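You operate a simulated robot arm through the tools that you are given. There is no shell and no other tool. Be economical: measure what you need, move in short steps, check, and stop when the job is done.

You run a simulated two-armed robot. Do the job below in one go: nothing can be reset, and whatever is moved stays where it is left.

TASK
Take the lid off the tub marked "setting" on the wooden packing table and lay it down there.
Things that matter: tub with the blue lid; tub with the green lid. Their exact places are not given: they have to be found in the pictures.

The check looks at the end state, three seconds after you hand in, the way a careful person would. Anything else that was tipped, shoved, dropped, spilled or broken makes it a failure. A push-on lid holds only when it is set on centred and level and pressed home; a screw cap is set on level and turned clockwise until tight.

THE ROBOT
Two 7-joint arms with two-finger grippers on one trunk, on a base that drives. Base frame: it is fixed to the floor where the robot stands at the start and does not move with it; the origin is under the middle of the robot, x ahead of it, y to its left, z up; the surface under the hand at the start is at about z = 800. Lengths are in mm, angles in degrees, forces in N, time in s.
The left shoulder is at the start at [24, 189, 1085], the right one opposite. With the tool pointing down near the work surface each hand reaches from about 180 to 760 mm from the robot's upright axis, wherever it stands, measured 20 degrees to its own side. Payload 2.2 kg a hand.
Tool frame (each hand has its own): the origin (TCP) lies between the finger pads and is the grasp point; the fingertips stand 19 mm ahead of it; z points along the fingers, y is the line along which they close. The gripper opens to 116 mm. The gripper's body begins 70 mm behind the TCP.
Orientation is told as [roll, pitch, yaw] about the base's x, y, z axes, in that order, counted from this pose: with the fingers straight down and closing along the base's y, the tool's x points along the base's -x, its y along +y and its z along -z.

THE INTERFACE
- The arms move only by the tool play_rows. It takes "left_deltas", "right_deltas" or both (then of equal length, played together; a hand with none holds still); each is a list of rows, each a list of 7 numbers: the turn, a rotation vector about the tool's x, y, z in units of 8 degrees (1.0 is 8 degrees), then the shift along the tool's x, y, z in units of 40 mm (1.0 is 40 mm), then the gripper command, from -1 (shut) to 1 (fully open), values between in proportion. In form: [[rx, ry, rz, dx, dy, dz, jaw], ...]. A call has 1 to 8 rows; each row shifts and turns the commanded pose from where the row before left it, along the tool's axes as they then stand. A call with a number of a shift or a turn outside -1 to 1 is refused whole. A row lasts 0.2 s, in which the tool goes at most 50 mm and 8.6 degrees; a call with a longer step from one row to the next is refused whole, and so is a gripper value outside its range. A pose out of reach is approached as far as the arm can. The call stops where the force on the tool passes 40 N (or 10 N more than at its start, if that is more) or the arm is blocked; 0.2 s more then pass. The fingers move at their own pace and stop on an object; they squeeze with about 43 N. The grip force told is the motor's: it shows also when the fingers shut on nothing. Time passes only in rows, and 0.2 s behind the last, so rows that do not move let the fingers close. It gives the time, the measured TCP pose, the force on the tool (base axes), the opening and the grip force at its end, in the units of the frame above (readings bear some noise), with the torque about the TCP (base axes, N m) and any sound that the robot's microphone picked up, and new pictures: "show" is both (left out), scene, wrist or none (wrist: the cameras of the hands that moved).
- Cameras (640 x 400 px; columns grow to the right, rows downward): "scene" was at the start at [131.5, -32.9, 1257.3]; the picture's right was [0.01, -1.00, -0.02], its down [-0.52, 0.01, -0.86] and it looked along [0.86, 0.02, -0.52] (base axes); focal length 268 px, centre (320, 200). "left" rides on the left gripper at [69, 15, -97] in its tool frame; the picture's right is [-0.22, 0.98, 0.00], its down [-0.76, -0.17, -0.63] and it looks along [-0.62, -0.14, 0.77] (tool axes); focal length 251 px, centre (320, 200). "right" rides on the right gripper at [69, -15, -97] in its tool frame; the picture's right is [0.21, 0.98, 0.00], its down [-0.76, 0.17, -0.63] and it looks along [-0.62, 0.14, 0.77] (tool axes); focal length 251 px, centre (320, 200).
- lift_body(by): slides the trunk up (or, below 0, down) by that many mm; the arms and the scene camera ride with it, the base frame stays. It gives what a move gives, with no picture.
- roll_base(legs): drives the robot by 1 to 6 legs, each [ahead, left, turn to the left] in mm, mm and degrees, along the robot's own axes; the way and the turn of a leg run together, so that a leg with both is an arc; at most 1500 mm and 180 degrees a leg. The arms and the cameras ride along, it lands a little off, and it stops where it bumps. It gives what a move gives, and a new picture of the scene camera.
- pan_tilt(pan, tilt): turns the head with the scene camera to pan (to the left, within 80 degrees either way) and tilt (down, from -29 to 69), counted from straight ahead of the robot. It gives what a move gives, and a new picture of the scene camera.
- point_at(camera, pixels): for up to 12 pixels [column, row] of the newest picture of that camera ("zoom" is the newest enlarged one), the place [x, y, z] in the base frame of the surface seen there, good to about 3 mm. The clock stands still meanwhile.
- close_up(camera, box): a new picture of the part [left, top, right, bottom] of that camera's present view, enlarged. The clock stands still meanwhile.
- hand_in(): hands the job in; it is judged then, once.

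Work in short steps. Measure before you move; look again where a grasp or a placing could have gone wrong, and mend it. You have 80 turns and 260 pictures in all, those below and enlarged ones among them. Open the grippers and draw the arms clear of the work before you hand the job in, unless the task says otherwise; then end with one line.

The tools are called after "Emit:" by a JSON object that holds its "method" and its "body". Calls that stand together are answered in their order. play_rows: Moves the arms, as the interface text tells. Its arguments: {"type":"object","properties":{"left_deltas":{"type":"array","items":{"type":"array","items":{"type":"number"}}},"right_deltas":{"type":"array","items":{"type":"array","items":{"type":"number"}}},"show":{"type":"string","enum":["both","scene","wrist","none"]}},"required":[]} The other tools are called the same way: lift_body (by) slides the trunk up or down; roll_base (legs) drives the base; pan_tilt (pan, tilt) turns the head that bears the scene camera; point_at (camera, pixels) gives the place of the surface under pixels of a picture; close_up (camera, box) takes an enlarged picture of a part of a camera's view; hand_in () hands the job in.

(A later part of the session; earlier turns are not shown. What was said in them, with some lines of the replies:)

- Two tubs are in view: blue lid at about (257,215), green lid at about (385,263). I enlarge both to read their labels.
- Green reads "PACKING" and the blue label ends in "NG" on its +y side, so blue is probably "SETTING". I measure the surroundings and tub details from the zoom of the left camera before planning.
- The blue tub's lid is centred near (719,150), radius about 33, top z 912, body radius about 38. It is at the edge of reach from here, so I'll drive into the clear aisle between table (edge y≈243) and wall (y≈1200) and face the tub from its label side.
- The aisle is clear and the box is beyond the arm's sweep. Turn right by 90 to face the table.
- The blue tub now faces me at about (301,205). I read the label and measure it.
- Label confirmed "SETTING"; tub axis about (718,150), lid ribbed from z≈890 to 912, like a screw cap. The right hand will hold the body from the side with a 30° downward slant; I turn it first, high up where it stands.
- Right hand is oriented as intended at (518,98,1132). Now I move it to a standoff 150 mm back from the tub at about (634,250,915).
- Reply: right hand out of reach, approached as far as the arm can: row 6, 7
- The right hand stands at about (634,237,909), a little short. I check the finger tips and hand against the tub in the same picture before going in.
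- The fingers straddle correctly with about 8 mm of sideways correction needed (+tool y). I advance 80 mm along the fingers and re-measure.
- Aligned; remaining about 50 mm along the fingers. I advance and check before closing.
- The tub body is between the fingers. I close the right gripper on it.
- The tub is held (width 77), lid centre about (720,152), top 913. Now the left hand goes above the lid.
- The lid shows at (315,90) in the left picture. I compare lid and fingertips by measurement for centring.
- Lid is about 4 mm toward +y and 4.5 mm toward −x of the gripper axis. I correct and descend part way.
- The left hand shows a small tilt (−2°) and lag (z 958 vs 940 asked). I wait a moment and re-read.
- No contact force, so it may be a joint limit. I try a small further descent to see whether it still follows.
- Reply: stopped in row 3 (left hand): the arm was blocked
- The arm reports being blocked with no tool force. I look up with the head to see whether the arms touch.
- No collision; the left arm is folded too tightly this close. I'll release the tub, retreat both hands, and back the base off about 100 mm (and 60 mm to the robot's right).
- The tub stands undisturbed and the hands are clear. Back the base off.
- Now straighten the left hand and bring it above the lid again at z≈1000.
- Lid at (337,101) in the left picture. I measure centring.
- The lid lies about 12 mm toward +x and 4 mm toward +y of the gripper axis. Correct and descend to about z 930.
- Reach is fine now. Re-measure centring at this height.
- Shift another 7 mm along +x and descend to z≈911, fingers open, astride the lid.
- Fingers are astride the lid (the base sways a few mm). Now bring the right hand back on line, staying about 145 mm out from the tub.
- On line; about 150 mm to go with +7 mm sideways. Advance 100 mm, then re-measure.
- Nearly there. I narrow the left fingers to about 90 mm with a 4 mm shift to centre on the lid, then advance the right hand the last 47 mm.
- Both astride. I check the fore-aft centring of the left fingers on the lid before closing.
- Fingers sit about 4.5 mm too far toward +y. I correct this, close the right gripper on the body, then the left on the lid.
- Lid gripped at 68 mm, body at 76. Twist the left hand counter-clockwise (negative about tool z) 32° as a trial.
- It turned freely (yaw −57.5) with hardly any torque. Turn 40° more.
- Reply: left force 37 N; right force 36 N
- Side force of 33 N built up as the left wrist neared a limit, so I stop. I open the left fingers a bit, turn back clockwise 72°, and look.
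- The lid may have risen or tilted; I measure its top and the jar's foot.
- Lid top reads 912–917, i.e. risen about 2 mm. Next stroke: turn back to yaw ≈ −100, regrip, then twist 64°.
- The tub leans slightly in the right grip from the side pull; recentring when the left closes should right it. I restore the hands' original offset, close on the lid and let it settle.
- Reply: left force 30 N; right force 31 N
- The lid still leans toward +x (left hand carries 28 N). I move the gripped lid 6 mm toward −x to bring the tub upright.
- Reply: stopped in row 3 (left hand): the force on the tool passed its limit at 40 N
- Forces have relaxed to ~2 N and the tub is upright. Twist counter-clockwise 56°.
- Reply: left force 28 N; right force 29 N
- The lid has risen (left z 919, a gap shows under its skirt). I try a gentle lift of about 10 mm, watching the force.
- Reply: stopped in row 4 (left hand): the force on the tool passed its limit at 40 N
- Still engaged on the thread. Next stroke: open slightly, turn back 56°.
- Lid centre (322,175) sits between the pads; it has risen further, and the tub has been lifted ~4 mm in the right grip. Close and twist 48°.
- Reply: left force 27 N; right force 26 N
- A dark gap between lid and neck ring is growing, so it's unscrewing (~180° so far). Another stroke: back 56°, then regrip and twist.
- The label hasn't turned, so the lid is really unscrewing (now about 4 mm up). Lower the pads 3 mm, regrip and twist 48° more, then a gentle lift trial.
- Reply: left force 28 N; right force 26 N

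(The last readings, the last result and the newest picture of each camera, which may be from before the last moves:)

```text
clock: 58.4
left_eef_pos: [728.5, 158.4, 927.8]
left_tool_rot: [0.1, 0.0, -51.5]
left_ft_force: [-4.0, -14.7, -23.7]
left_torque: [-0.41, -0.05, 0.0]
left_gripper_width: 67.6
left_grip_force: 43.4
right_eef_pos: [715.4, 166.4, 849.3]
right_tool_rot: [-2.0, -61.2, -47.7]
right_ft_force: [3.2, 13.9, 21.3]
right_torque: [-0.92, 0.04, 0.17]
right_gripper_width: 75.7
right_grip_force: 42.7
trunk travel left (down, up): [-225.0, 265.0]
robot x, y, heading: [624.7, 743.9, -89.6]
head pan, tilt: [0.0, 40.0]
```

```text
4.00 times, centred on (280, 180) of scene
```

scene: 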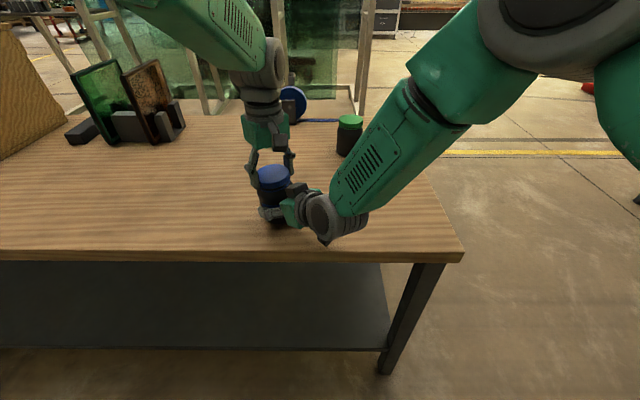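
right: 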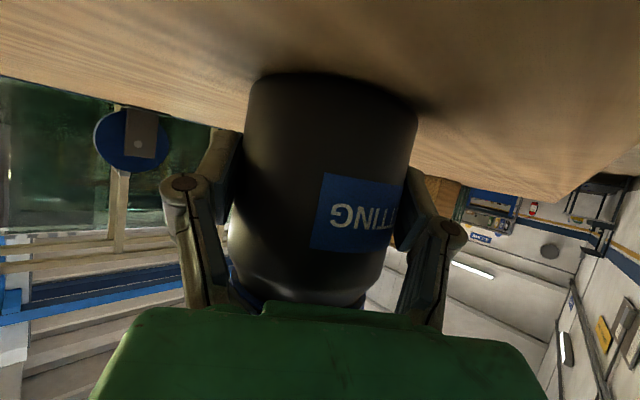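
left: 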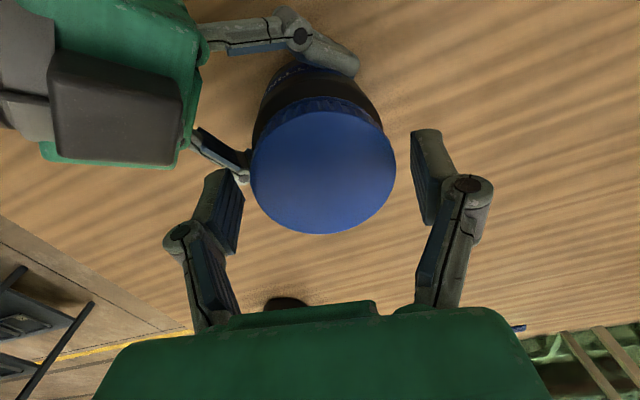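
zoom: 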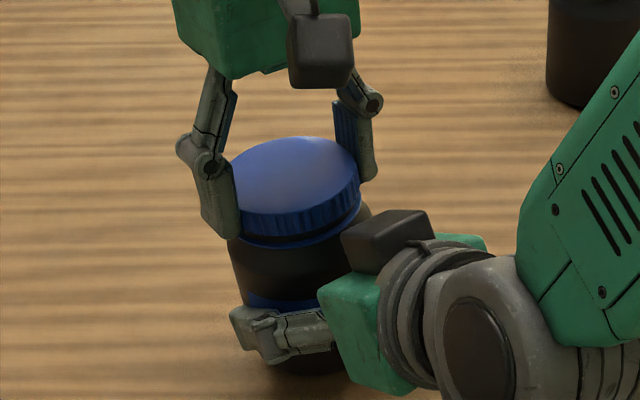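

Still held by the thread (24 N). Lower back, release, turn back and repeat the stroke.

Emit:
{"method": "play_rows", "body": {"left_deltas": [[0, 0, 0, 0, 0, 0.13, -1], [0, 0, 0, 0, 0, 0, 0.5], [0, 0, 1, 0, 0, 0, 0.5], [0, 0, 1, 0, 0, 0, 0.5], [0, 0, 1, 0, 0, 0, 0.5], [0, 0, 1, 0, 0, 0, 0.5], [0, 0, 1, 0, 0, 0, 0.5], [0, 0, 1, 0, 0, 0, 0.5]], "show": "wrist"}}

Emit:
{"method": "play_rows", "body": {"left_deltas": [[0, 0, 0, 0, 0, 0, 0.25], [0, 0, 0, 0, 0, 0, -1], [0, 0, -1, 0, 0, -0.005, -1], [0, 0, -1, 0, 0, -0.005, -1], [0, 0, -1, 0, 0, -0.005, -1], [0, 0, -1, 0, 0, -0.005, -1], [0, 0, -1, 0, 0, -0.005, -1], [0, 0, -1, 0, 0, -0.005, -1]], "show": "scene"}}

Emit:
{"method": "close_up", "body": {"camera": "scene", "box": [220, 130, 340, 230]}}

```text
clock: 60.2
left_eef_pos: [728.0, 157.7, 924.3]
left_tool_rot: [0.0, -0.1, -99.7]
left_ft_force: [-0.8, -0.6, -0.3]
left_torque: [0.0, -0.01, -0.01]
left_gripper_width: 87.2
left_grip_force: 0.0
right_eef_pos: [715.1, 165.7, 846.5]
right_tool_rot: [-1.7, -60.6, -47.9]
right_ft_force: [-0.8, 0.0, -1.6]
right_torque: [0.01, 0.0, 0.01]
right_gripper_width: 75.7
right_grip_force: 43.1
trunk travel left (down, up): [-225.0, 265.0]
robot x, y, heading: [625.3, 747.2, -89.7]
head pan, tilt: [0.0, 40.0]
```

left: 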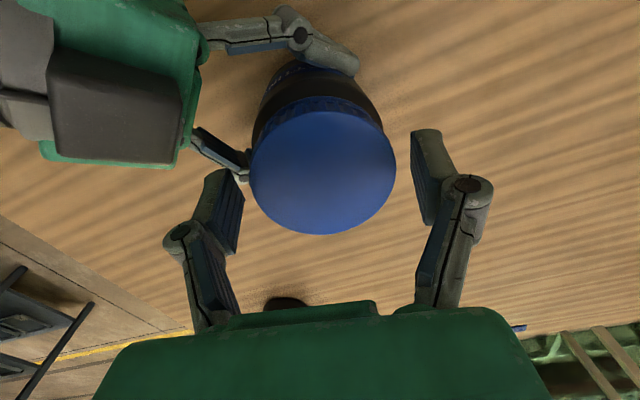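

```text
clock: 62.0
left_eef_pos: [728.7, 158.7, 925.8]
left_tool_rot: [-0.1, 0.0, -51.3]
left_ft_force: [-1.6, -0.1, -0.5]
left_torque: [-0.04, 0.08, -0.04]
left_gripper_width: 67.6
left_grip_force: 42.9
right_eef_pos: [714.1, 167.5, 846.6]
right_tool_rot: [-1.9, -60.8, -48.0]
right_ft_force: [1.5, 0.1, -1.8]
right_torque: [0.04, 0.13, 0.05]
right_gripper_width: 75.7
right_grip_force: 42.9
trunk travel left (down, up): [-225.0, 265.0]
robot x, y, heading: [625.8, 747.1, -89.4]
head pan, tilt: [0.0, 40.0]
```

scene: 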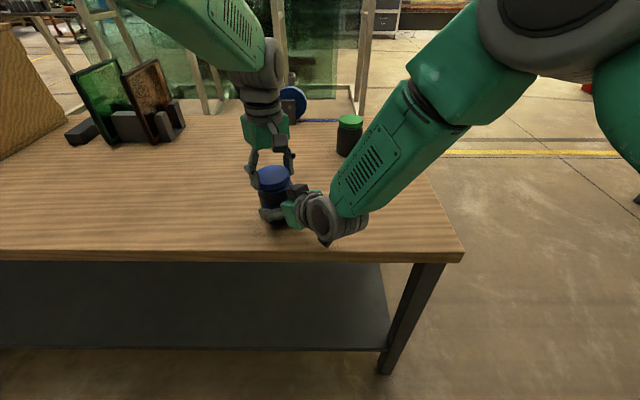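

```text
4.00 times, centred on (280, 180) of scene
```

zoom: 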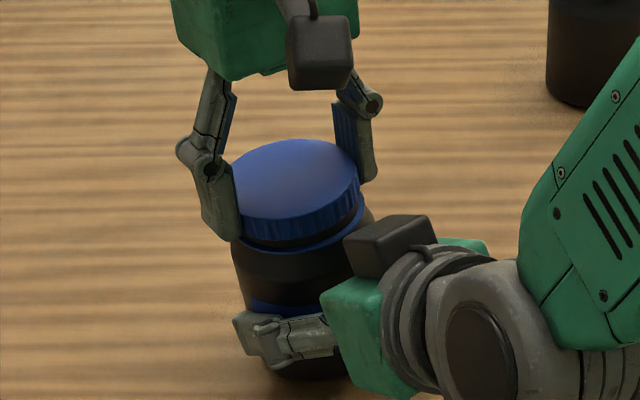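

All forces and torques dropped to near zero on both hands — the lid may be free. I lift gently 15 mm.

Emit:
{"method": "play_rows", "body": {"left_deltas": [[0, 0, 0, 0, 0, -0.08, -1], [0, 0, 0, 0, 0, -0.08, -1], [0, 0, 0, 0, 0, -0.1, -1], [0, 0, 0, 0, 0, -0.1, -1]], "show": "none"}}

Emit:
{"method": "close_up", "body": {"camera": "scene", "box": [220, 130, 340, 230]}}

```text
clock: 63.0
left_eef_pos: [729.4, 159.6, 939.2]
left_tool_rot: [0.0, 0.0, -51.4]
left_ft_force: [0.1, -0.6, 0.3]
left_torque: [0.0, 0.01, 0.0]
left_gripper_width: 67.4
left_grip_force: 43.3
right_eef_pos: [713.4, 166.2, 846.0]
right_tool_rot: [-1.8, -60.7, -48.0]
right_ft_force: [0.0, 0.7, -3.1]
right_torque: [-0.01, 0.0, 0.02]
right_gripper_width: 75.8
right_grip_force: 42.7
trunk travel left (down, up): [-225.0, 265.0]
robot x, y, heading: [624.0, 744.8, -89.4]
head pan, tilt: [0.0, 40.0]
```

```text
4.00 times, centred on (280, 180) of scene
```

zoom: 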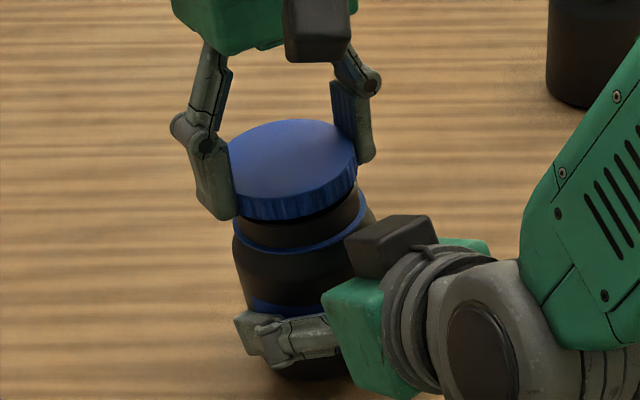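

The lid is free. Lift it 80 mm and carry it to a clear place at about (872,114) on the table.

Emit:
{"method": "play_rows", "body": {"left_deltas": [[0, 0, 0, 0, 0, -0.6, -1], [0, 0, 0, 0, 0, -0.7, -1], [0, 0, 0, 0, 0, -0.7, -1], [0, 0, 0, -0.785, 0.53, 0, -1], [0, 0, 0, -0.785, 0.53, 0, -1], [0, 0, 0, -0.785, 0.53, 0, -1], [0, 0, 0, -0.785, 0.53, 0, -1], [0, 0, 0, 0, 0, 0, -1]], "show": "both"}}

Emit:
{"method": "close_up", "body": {"camera": "scene", "box": [180, 110, 340, 230]}}

```text
clock: 64.8
left_eef_pos: [873.8, 113.8, 1019.5]
left_tool_rot: [-0.1, -0.1, -51.6]
left_ft_force: [-0.2, -0.1, 0.5]
left_torque: [0.05, 0.01, 0.01]
left_gripper_width: 67.8
left_grip_force: 42.4
right_eef_pos: [715.1, 167.2, 845.9]
right_tool_rot: [-1.9, -60.7, -47.9]
right_ft_force: [-0.2, 0.3, -1.6]
right_torque: [0.03, 0.02, 0.04]
right_gripper_width: 75.9
right_grip_force: 42.5
trunk travel left (down, up): [-225.0, 265.0]
robot x, y, heading: [620.0, 747.7, -89.4]
head pan, tilt: [0.0, 40.0]
```

scene: 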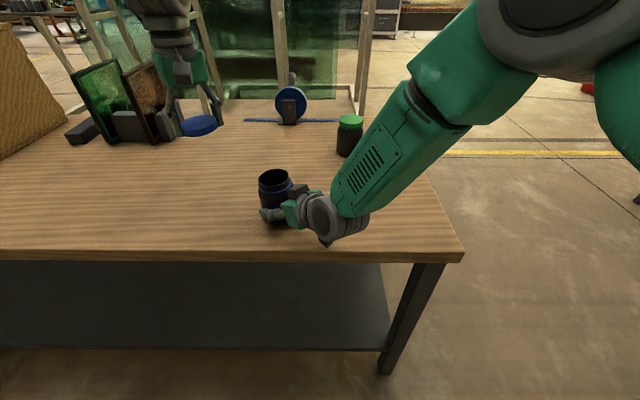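
left: 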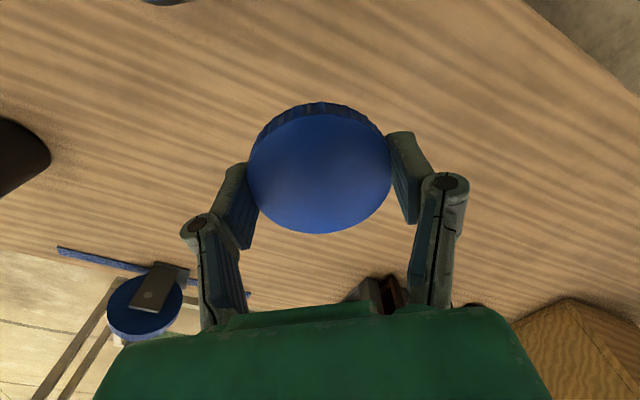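

```text
3.33 times, centred on (260, 170) of scene
```

zoom: 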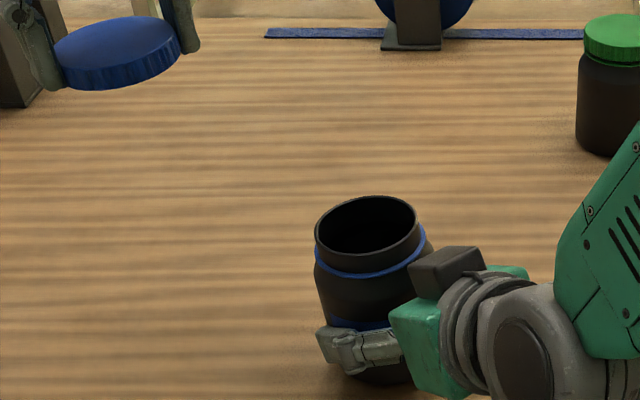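

Lid is held level; the tub is open, leaning a little in the right grip. I measure the lid's height below the hand and the tub's lean.

Emit:
{"method": "point_at", "body": {"camera": "left", "pixels": [[320, 175], [265, 170], [375, 165], [320, 120], [320, 228]]}}

Emit:
{"method": "point_at", "body": {"camera": "zoom", "pixels": [[115, 65], [115, 80], [115, 85], [366, 198], [368, 263], [318, 238], [418, 215], [368, 300], [375, 375]]}}

Emit:
{"method": "close_up", "body": {"camera": "right", "box": [180, 40, 480, 240]}}

```text
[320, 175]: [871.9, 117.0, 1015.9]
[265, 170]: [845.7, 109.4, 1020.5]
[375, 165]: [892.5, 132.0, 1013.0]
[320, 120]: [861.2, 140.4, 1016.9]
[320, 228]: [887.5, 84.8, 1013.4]
```

```text
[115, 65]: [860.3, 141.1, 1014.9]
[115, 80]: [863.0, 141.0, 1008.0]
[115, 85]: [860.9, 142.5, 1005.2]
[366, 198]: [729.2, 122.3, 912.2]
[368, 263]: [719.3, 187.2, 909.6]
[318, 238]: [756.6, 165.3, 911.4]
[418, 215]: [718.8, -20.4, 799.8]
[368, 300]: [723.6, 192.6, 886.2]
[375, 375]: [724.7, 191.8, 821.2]
```

```text
2.00 times, centred on (330, 140) of right
```

zoom: 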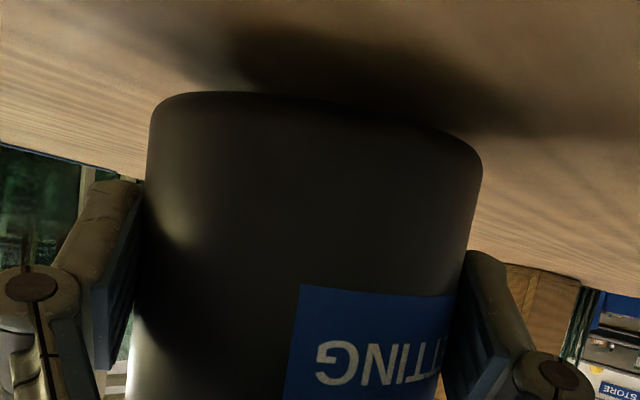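

Lid bottom is about 19–20 mm under the TCP. Lower it to about z 832 first.

Emit:
{"method": "play_rows", "body": {"left_deltas": [[0, 0, 0, 0, 0, 0.9, -1], [0, 0, 0, 0, 0, 0.95, -1], [0, 0, 0, 0, 0, 0.95, -1], [0, 0, 0, 0, 0, 0.95, -1], [0, 0, 0, 0, 0, 0.9, -1], [0, 0, 0, 0, 0, 0, -1], [0, 0, 0, 0, 0, 0, -1]], "show": "both"}}

Emit:
{"method": "close_up", "body": {"camera": "scene", "box": [150, 100, 290, 220]}}

```text
clock: 66.4
left_eef_pos: [872.6, 111.8, 834.0]
left_tool_rot: [0.1, -0.2, -51.6]
left_ft_force: [0.5, 0.1, -0.4]
left_torque: [-0.02, 0.03, 0.03]
left_gripper_width: 67.7
left_grip_force: 42.9
right_eef_pos: [714.7, 165.9, 845.4]
right_tool_rot: [-1.9, -60.6, -47.9]
right_ft_force: [-1.0, -0.2, -1.8]
right_torque: [0.01, 0.01, -0.01]
right_gripper_width: 75.6
right_grip_force: 42.8
trunk travel left (down, up): [-225.0, 265.0]
robot x, y, heading: [624.2, 744.4, -89.6]
head pan, tilt: [0.0, 40.0]
```

scene: 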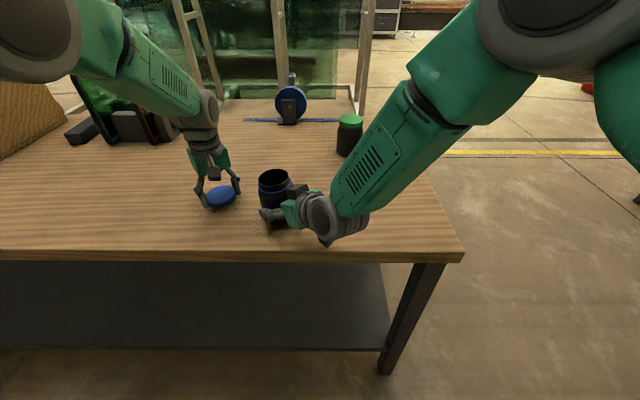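
left: 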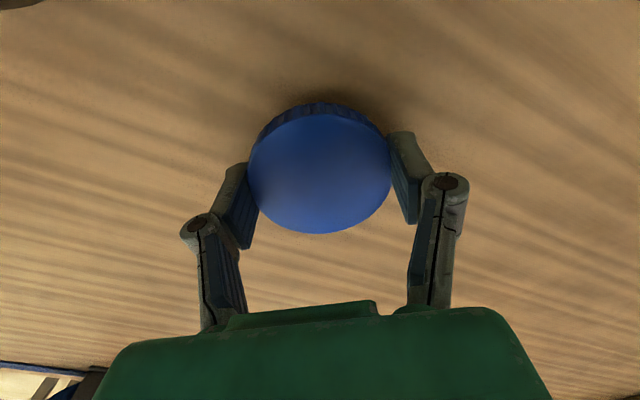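

```text
3.33 times, centred on (220, 160) of scene
```

zoom: 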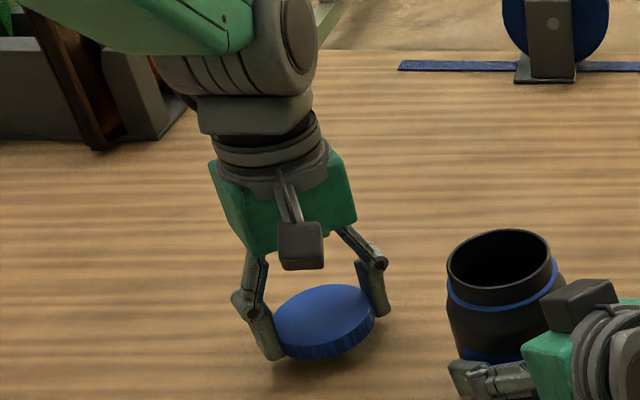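

Clear of everything; now lower in small steps until contact shows.

Emit:
{"method": "play_rows", "body": {"left_deltas": [[0, 0, 0, 0, 0, 0.1, -1], [0, 0, 0, 0, 0, 0.1, -1], [0, 0, 0, 0, 0, 0.08, -1], [0, 0, 0, 0, 0, 0, -1]], "show": "none"}}

Emit:
{"method": "close_up", "body": {"camera": "scene", "box": [180, 150, 270, 220]}}

```text
clock: 67.4
left_eef_pos: [872.8, 112.8, 823.0]
left_tool_rot: [0.0, -0.2, -51.5]
left_ft_force: [0.5, 0.8, -0.1]
left_torque: [0.0, 0.0, 0.01]
left_gripper_width: 67.8
left_grip_force: 42.9
right_eef_pos: [714.6, 167.1, 845.1]
right_tool_rot: [-1.9, -60.6, -47.9]
right_ft_force: [0.2, 0.0, -2.0]
right_torque: [-0.01, 0.03, -0.01]
right_gripper_width: 75.7
right_grip_force: 43.1
trunk travel left (down, up): [-225.0, 265.0]
robot x, y, heading: [621.1, 746.5, -89.3]
head pan, tilt: [0.0, 40.0]
```

```text
5.71 times, centred on (225, 185) of scene
```

zoom: 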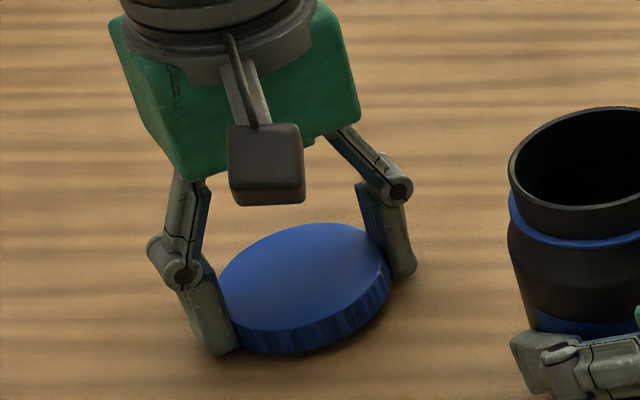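

Emit:
{"method": "play_rows", "body": {"left_deltas": [[0, 0, 0, 0, 0, 0.04, -1], [0, 0, 0, 0, 0, 0.04, -1], [0, 0, 0, 0, 0, 0.03, -1], [0, 0, 0, 0, 0, 0, -1]], "show": "none"}}

```text
clock: 68.4
left_eef_pos: [872.6, 112.5, 820.4]
left_tool_rot: [-0.2, -0.3, -51.6]
left_ft_force: [-0.5, 2.1, 10.4]
left_torque: [0.13, -0.35, 0.04]
left_gripper_width: 67.6
left_grip_force: 43.4
right_eef_pos: [714.1, 166.7, 847.5]
right_tool_rot: [-2.0, -60.8, -47.8]
right_ft_force: [-0.2, -0.6, -1.9]
right_torque: [-0.01, 0.01, 0.01]
right_gripper_width: 75.7
right_grip_force: 42.9
trunk travel left (down, up): [-225.0, 265.0]
robot x, y, heading: [622.6, 746.1, -89.2]
head pan, tilt: [0.0, 40.0]
```

Contact at 10 N: the lid rests on the table. Open the left gripper gently and raise the hand.

Emit:
{"method": "play_rows", "body": {"left_deltas": [[0, 0, 0, 0, 0, 0, 0.25], [0, 0, 0, 0, 0, 0, 0.45], [0, 0, 0, 0, 0, 0, 0.6], [0, 0, 0, 0, 0, -0.3, 0.6], [0, 0, 0, 0, 0, -0.8, 0.6], [0, 0, 0, 0, 0, -1, 0.6], [0, 0, 0, 0, 0, -1, 0.6], [0, 0, 0, 0, 0, -1, 0.6]], "show": "both"}}

Emit:
{"method": "play_rows", "body": {"right_deltas": [[0, 0, 0, 0.043, 0, 0.025, -1], [0, 0, 0, 0.043, 0, 0.025, -1], [0, 0, 0, 0, 0, 0, -1]], "show": "wrist"}}

Emit:
{"method": "close_up", "body": {"camera": "scene", "box": [190, 140, 340, 240]}}

```text
clock: 70.2
left_eef_pos: [870.6, 116.3, 982.8]
left_tool_rot: [0.1, -0.2, -51.7]
left_ft_force: [-0.1, 0.4, -0.1]
left_torque: [-0.04, 0.01, -0.01]
left_gripper_width: 92.8
left_grip_force: 0.0
right_eef_pos: [713.8, 167.1, 847.5]
right_tool_rot: [-2.0, -60.8, -47.8]
right_ft_force: [0.3, -0.3, -1.8]
right_torque: [0.06, 0.04, 0.0]
right_gripper_width: 75.8
right_grip_force: 43.3
trunk travel left (down, up): [-225.0, 265.0]
robot x, y, heading: [622.6, 748.4, -89.3]
head pan, tilt: [0.0, 40.0]
```

scene: 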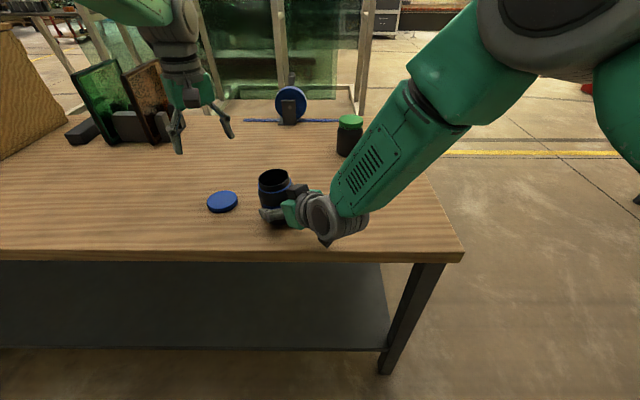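
left: 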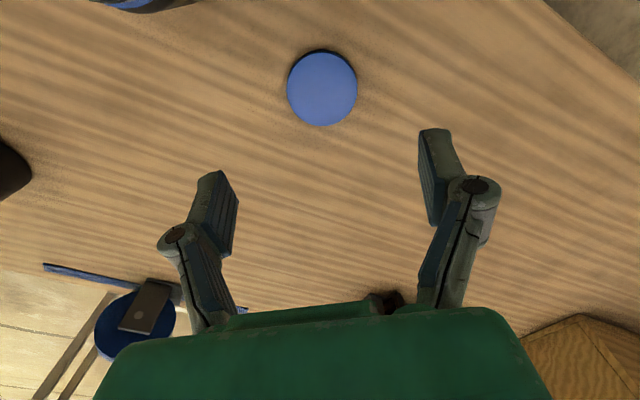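

```text
clock: 71.0
left_eef_pos: [871.6, 114.0, 981.3]
left_tool_rot: [0.0, -0.2, -51.5]
left_ft_force: [0.4, 0.1, -0.6]
left_torque: [-0.01, -0.02, 0.0]
left_gripper_width: 92.7
left_grip_force: 0.0
right_eef_pos: [715.3, 165.9, 841.5]
right_tool_rot: [-2.0, -60.6, -47.7]
right_ft_force: [0.4, -0.1, -1.8]
right_torque: [0.05, -0.01, -0.03]
right_gripper_width: 75.5
right_grip_force: 43.2
trunk travel left (down, up): [-225.0, 265.0]
robot x, y, heading: [622.9, 750.1, -89.4]
head pan, tilt: [0.0, 40.0]
```

right: 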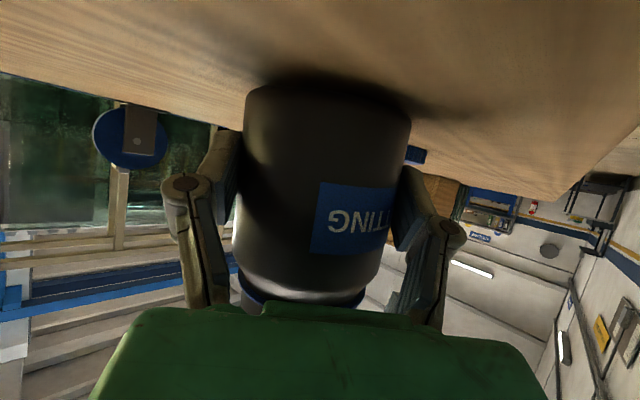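

```text
4.00 times, centred on (265, 190) of scene
```

zoom: 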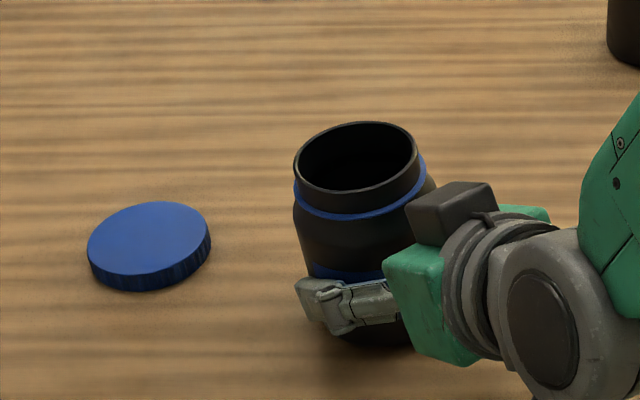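

The lid lies flat. The tub still hangs (force −1.8 N), so I lower the right hand in small steps until it bears on the table.

Emit:
{"method": "play_rows", "body": {"right_deltas": [[0, 0, 0, 0.022, 0, 0.0125, -1], [0, 0, 0, 0.022, 0, 0.0125, -1], [0, 0, 0, 0, 0, 0, -1]], "show": "none"}}

```text
clock: 71.8
left_eef_pos: [870.4, 114.6, 983.5]
left_tool_rot: [0.1, 0.0, -51.6]
left_ft_force: [-0.1, 0.7, -0.5]
left_torque: [0.02, -0.03, -0.02]
left_gripper_width: 92.8
left_grip_force: 0.0
right_eef_pos: [714.0, 167.3, 841.6]
right_tool_rot: [-2.0, -60.9, -47.8]
right_ft_force: [1.2, 1.4, 6.0]
right_torque: [0.01, -0.22, 0.04]
right_gripper_width: 75.5
right_grip_force: 42.7
trunk travel left (down, up): [-225.0, 265.0]
robot x, y, heading: [624.8, 746.7, -89.2]
head pan, tilt: [0.0, 40.0]
```

Contact (+6 N). Open the right gripper gradually and let the tub settle.

Emit:
{"method": "play_rows", "body": {"right_deltas": [[0, 0, 0, 0, 0, 0, 0.36], [0, 0, 0, 0, 0, 0, 0.45], [0, 0, 0, 0, 0, 0, 0.7], [0, 0, 0, 0, 0, 0, 1], [0, 0, 0, 0, 0, 0, 1]], "show": "both"}}

Emit:
{"method": "close_up", "body": {"camera": "scene", "box": [190, 140, 340, 240]}}

```text
clock: 73.0
left_eef_pos: [870.5, 114.3, 983.0]
left_tool_rot: [0.1, -0.1, -51.6]
left_ft_force: [0.2, -0.4, -0.7]
left_torque: [-0.01, 0.02, 0.01]
left_gripper_width: 92.8
left_grip_force: 0.0
right_eef_pos: [714.5, 166.8, 840.4]
right_tool_rot: [-2.0, -60.8, -47.8]
right_ft_force: [0.0, 0.4, -0.6]
right_torque: [-0.01, 0.02, -0.02]
right_gripper_width: 115.8
right_grip_force: 0.0
trunk travel left (down, up): [-225.0, 265.0]
robot x, y, heading: [625.0, 745.9, -89.6]
head pan, tilt: [0.0, 40.0]
```

scene: 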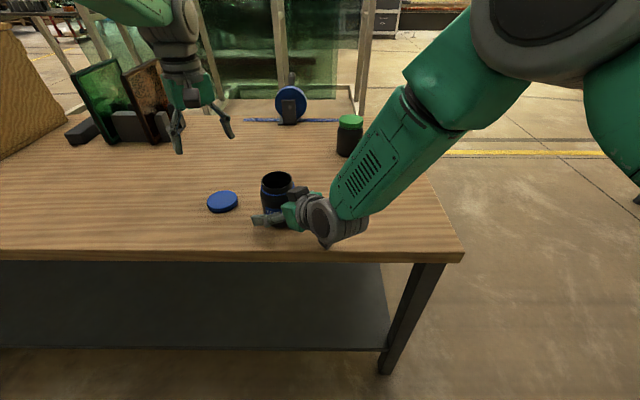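
right: 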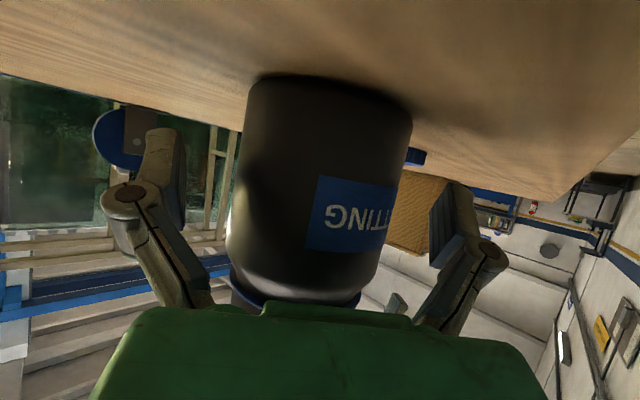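

```text
4.00 times, centred on (265, 190) of scene
```

zoom: 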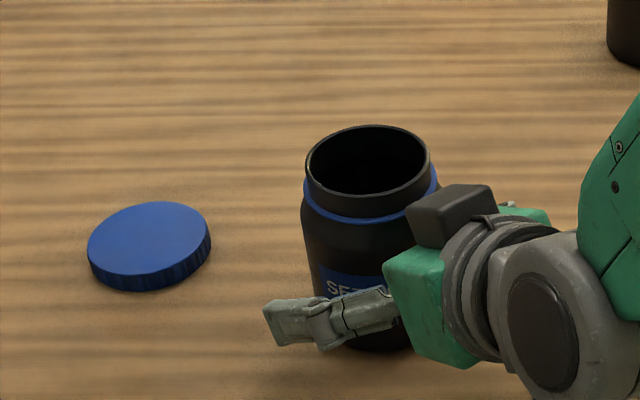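

The tub stands upright. Withdraw the right hand straight back along its fingers.

Emit:
{"method": "play_rows", "body": {"right_deltas": [[0, 0, 0, 0, 0, -0.5, 1], [0, 0, 0, 0, 0, -0.8, 1], [0, 0, 0, 0, 0, -0.9, 1], [0, 0, 0, 0, 0, -0.9, 1], [0, 0, 0, 0, 0, -0.9, 1], [0, 0, 0, 0, 0, -0.5, 1], [0, 0, 0, 0, 0, 0, 1]], "show": "scene"}}

Emit:
{"method": "close_up", "body": {"camera": "scene", "box": [190, 140, 340, 240]}}

Emit:
{"method": "point_at", "body": {"camera": "zoom", "pixels": [[150, 210], [150, 260], [100, 240], [195, 235], [370, 128], [370, 195], [308, 165], [428, 165]]}}

```text
clock: 74.6
left_eef_pos: [870.0, 115.4, 983.0]
left_tool_rot: [-0.1, -0.1, -51.6]
left_ft_force: [-0.3, 1.4, -0.5]
left_torque: [-0.03, -0.03, 0.0]
left_gripper_width: 92.8
left_grip_force: 0.0
right_eef_pos: [613.3, 288.0, 928.5]
right_tool_rot: [-1.9, -60.8, -48.0]
right_ft_force: [-0.4, -0.4, -0.1]
right_torque: [-0.01, -0.02, 0.01]
right_gripper_width: 116.0
right_grip_force: 0.0
trunk travel left (down, up): [-225.0, 265.0]
robot x, y, heading: [623.7, 750.7, -89.4]
head pan, tilt: [0.0, 40.0]
```

scene: 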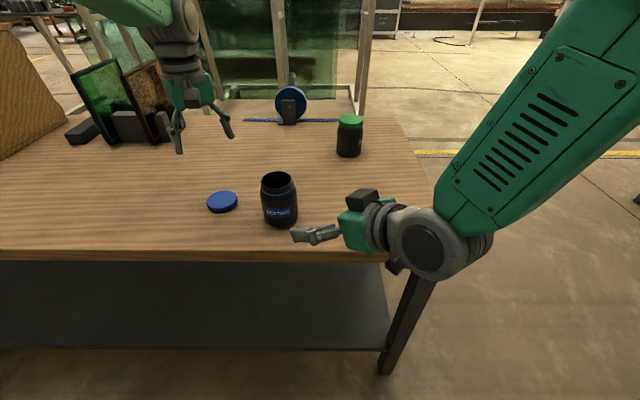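

```text
4.00 times, centred on (265, 190) of scene
```

zoom: 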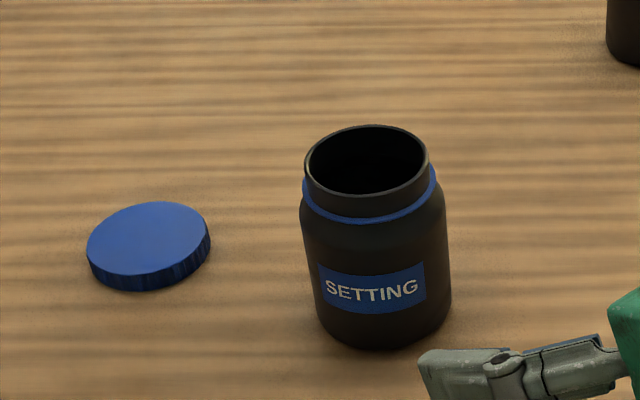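

```text
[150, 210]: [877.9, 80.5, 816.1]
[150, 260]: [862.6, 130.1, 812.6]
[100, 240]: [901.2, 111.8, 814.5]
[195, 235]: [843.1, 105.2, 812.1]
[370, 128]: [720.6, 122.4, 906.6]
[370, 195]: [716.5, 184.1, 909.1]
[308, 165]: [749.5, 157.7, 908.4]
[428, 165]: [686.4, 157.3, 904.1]
```

The tub stands upright on its foot and the lid lies flat (top z 812–816). Open fully, raise the left hand, and back the robot off.

Emit:
{"method": "play_rows", "body": {"left_deltas": [[0, 0, 0, 0, 0, -0.8, 1], [0, 0, 0, 0, 0, -0.8, 1], [0, 0, 0, 0, 0, 0, 1]], "show": "none"}}

Emit:
{"method": "roll_base", "body": {"legs": [[-150, 0, 0]]}}

```text
clock: 75.4
left_eef_pos: [871.6, 113.9, 1046.4]
left_tool_rot: [0.0, -0.2, -51.7]
left_ft_force: [-0.2, 0.1, -0.3]
left_torque: [0.03, 0.01, 0.0]
left_gripper_width: 115.9
left_grip_force: 0.1
right_eef_pos: [614.1, 286.6, 927.7]
right_tool_rot: [-1.8, -60.6, -47.9]
right_ft_force: [-0.1, 0.4, 0.2]
right_torque: [-0.01, 0.02, 0.0]
right_gripper_width: 116.2
right_grip_force: 0.2
trunk travel left (down, up): [-225.0, 265.0]
robot x, y, heading: [622.0, 744.5, -89.4]
head pan, tilt: [0.0, 40.0]
```

```text
clock: 76.8
left_eef_pos: [870.9, 267.6, 1047.5]
left_tool_rot: [0.0, -0.2, -51.5]
left_ft_force: [0.6, 0.0, 0.1]
left_torque: [-0.03, 0.05, 0.02]
left_gripper_width: 116.0
left_grip_force: 0.1
right_eef_pos: [611.6, 442.7, 928.2]
right_tool_rot: [-1.9, -60.8, -47.8]
right_ft_force: [-0.5, 0.2, -0.3]
right_torque: [0.01, -0.01, -0.01]
right_gripper_width: 116.0
right_grip_force: 0.0
trunk travel left (down, up): [-225.0, 265.0]
robot x, y, heading: [622.8, 904.7, -89.5]
head pan, tilt: [0.0, 40.0]
```

scene: 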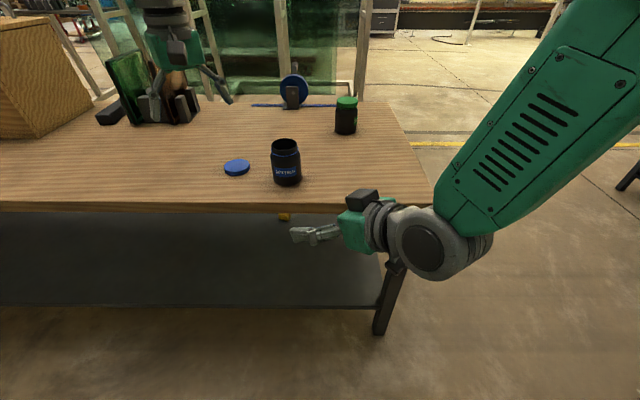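

Everything stands clear. I check the small yellow thing at (284,217) below the table edge before handing in.

Emit:
{"method": "close_up", "body": {"camera": "scene", "box": [220, 120, 340, 240]}}

Emit:
{"method": "point_at", "body": {"camera": "scene", "pixels": [[284, 217]]}}

```text
3.33 times, centred on (280, 180) of scene
```

zoom: 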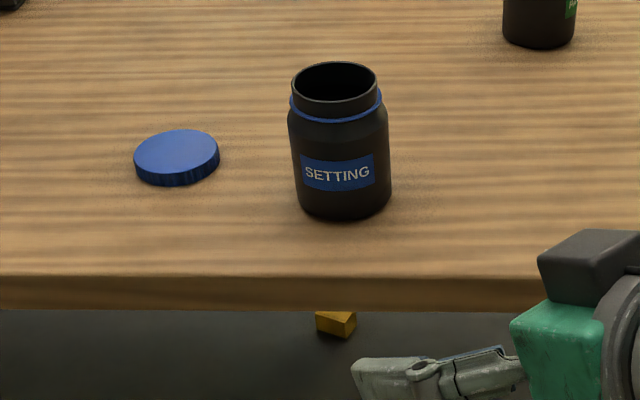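

```text
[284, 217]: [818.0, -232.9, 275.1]
```

The yellow block sits on the lower shelf at (818,−233,275), far from my work, so it was there before. The job is done, so I hand in.

Emit:
{"method": "hand_in", "body": {}}

```text
The job is handed in.
```

I unscrewed the blue lid from the tub marked "SETTING" and laid it flat on the packing table, about 155 mm to one side of the tub. The tub stands upright and open within a few millimetres of where it was, and both hands are open and clear.
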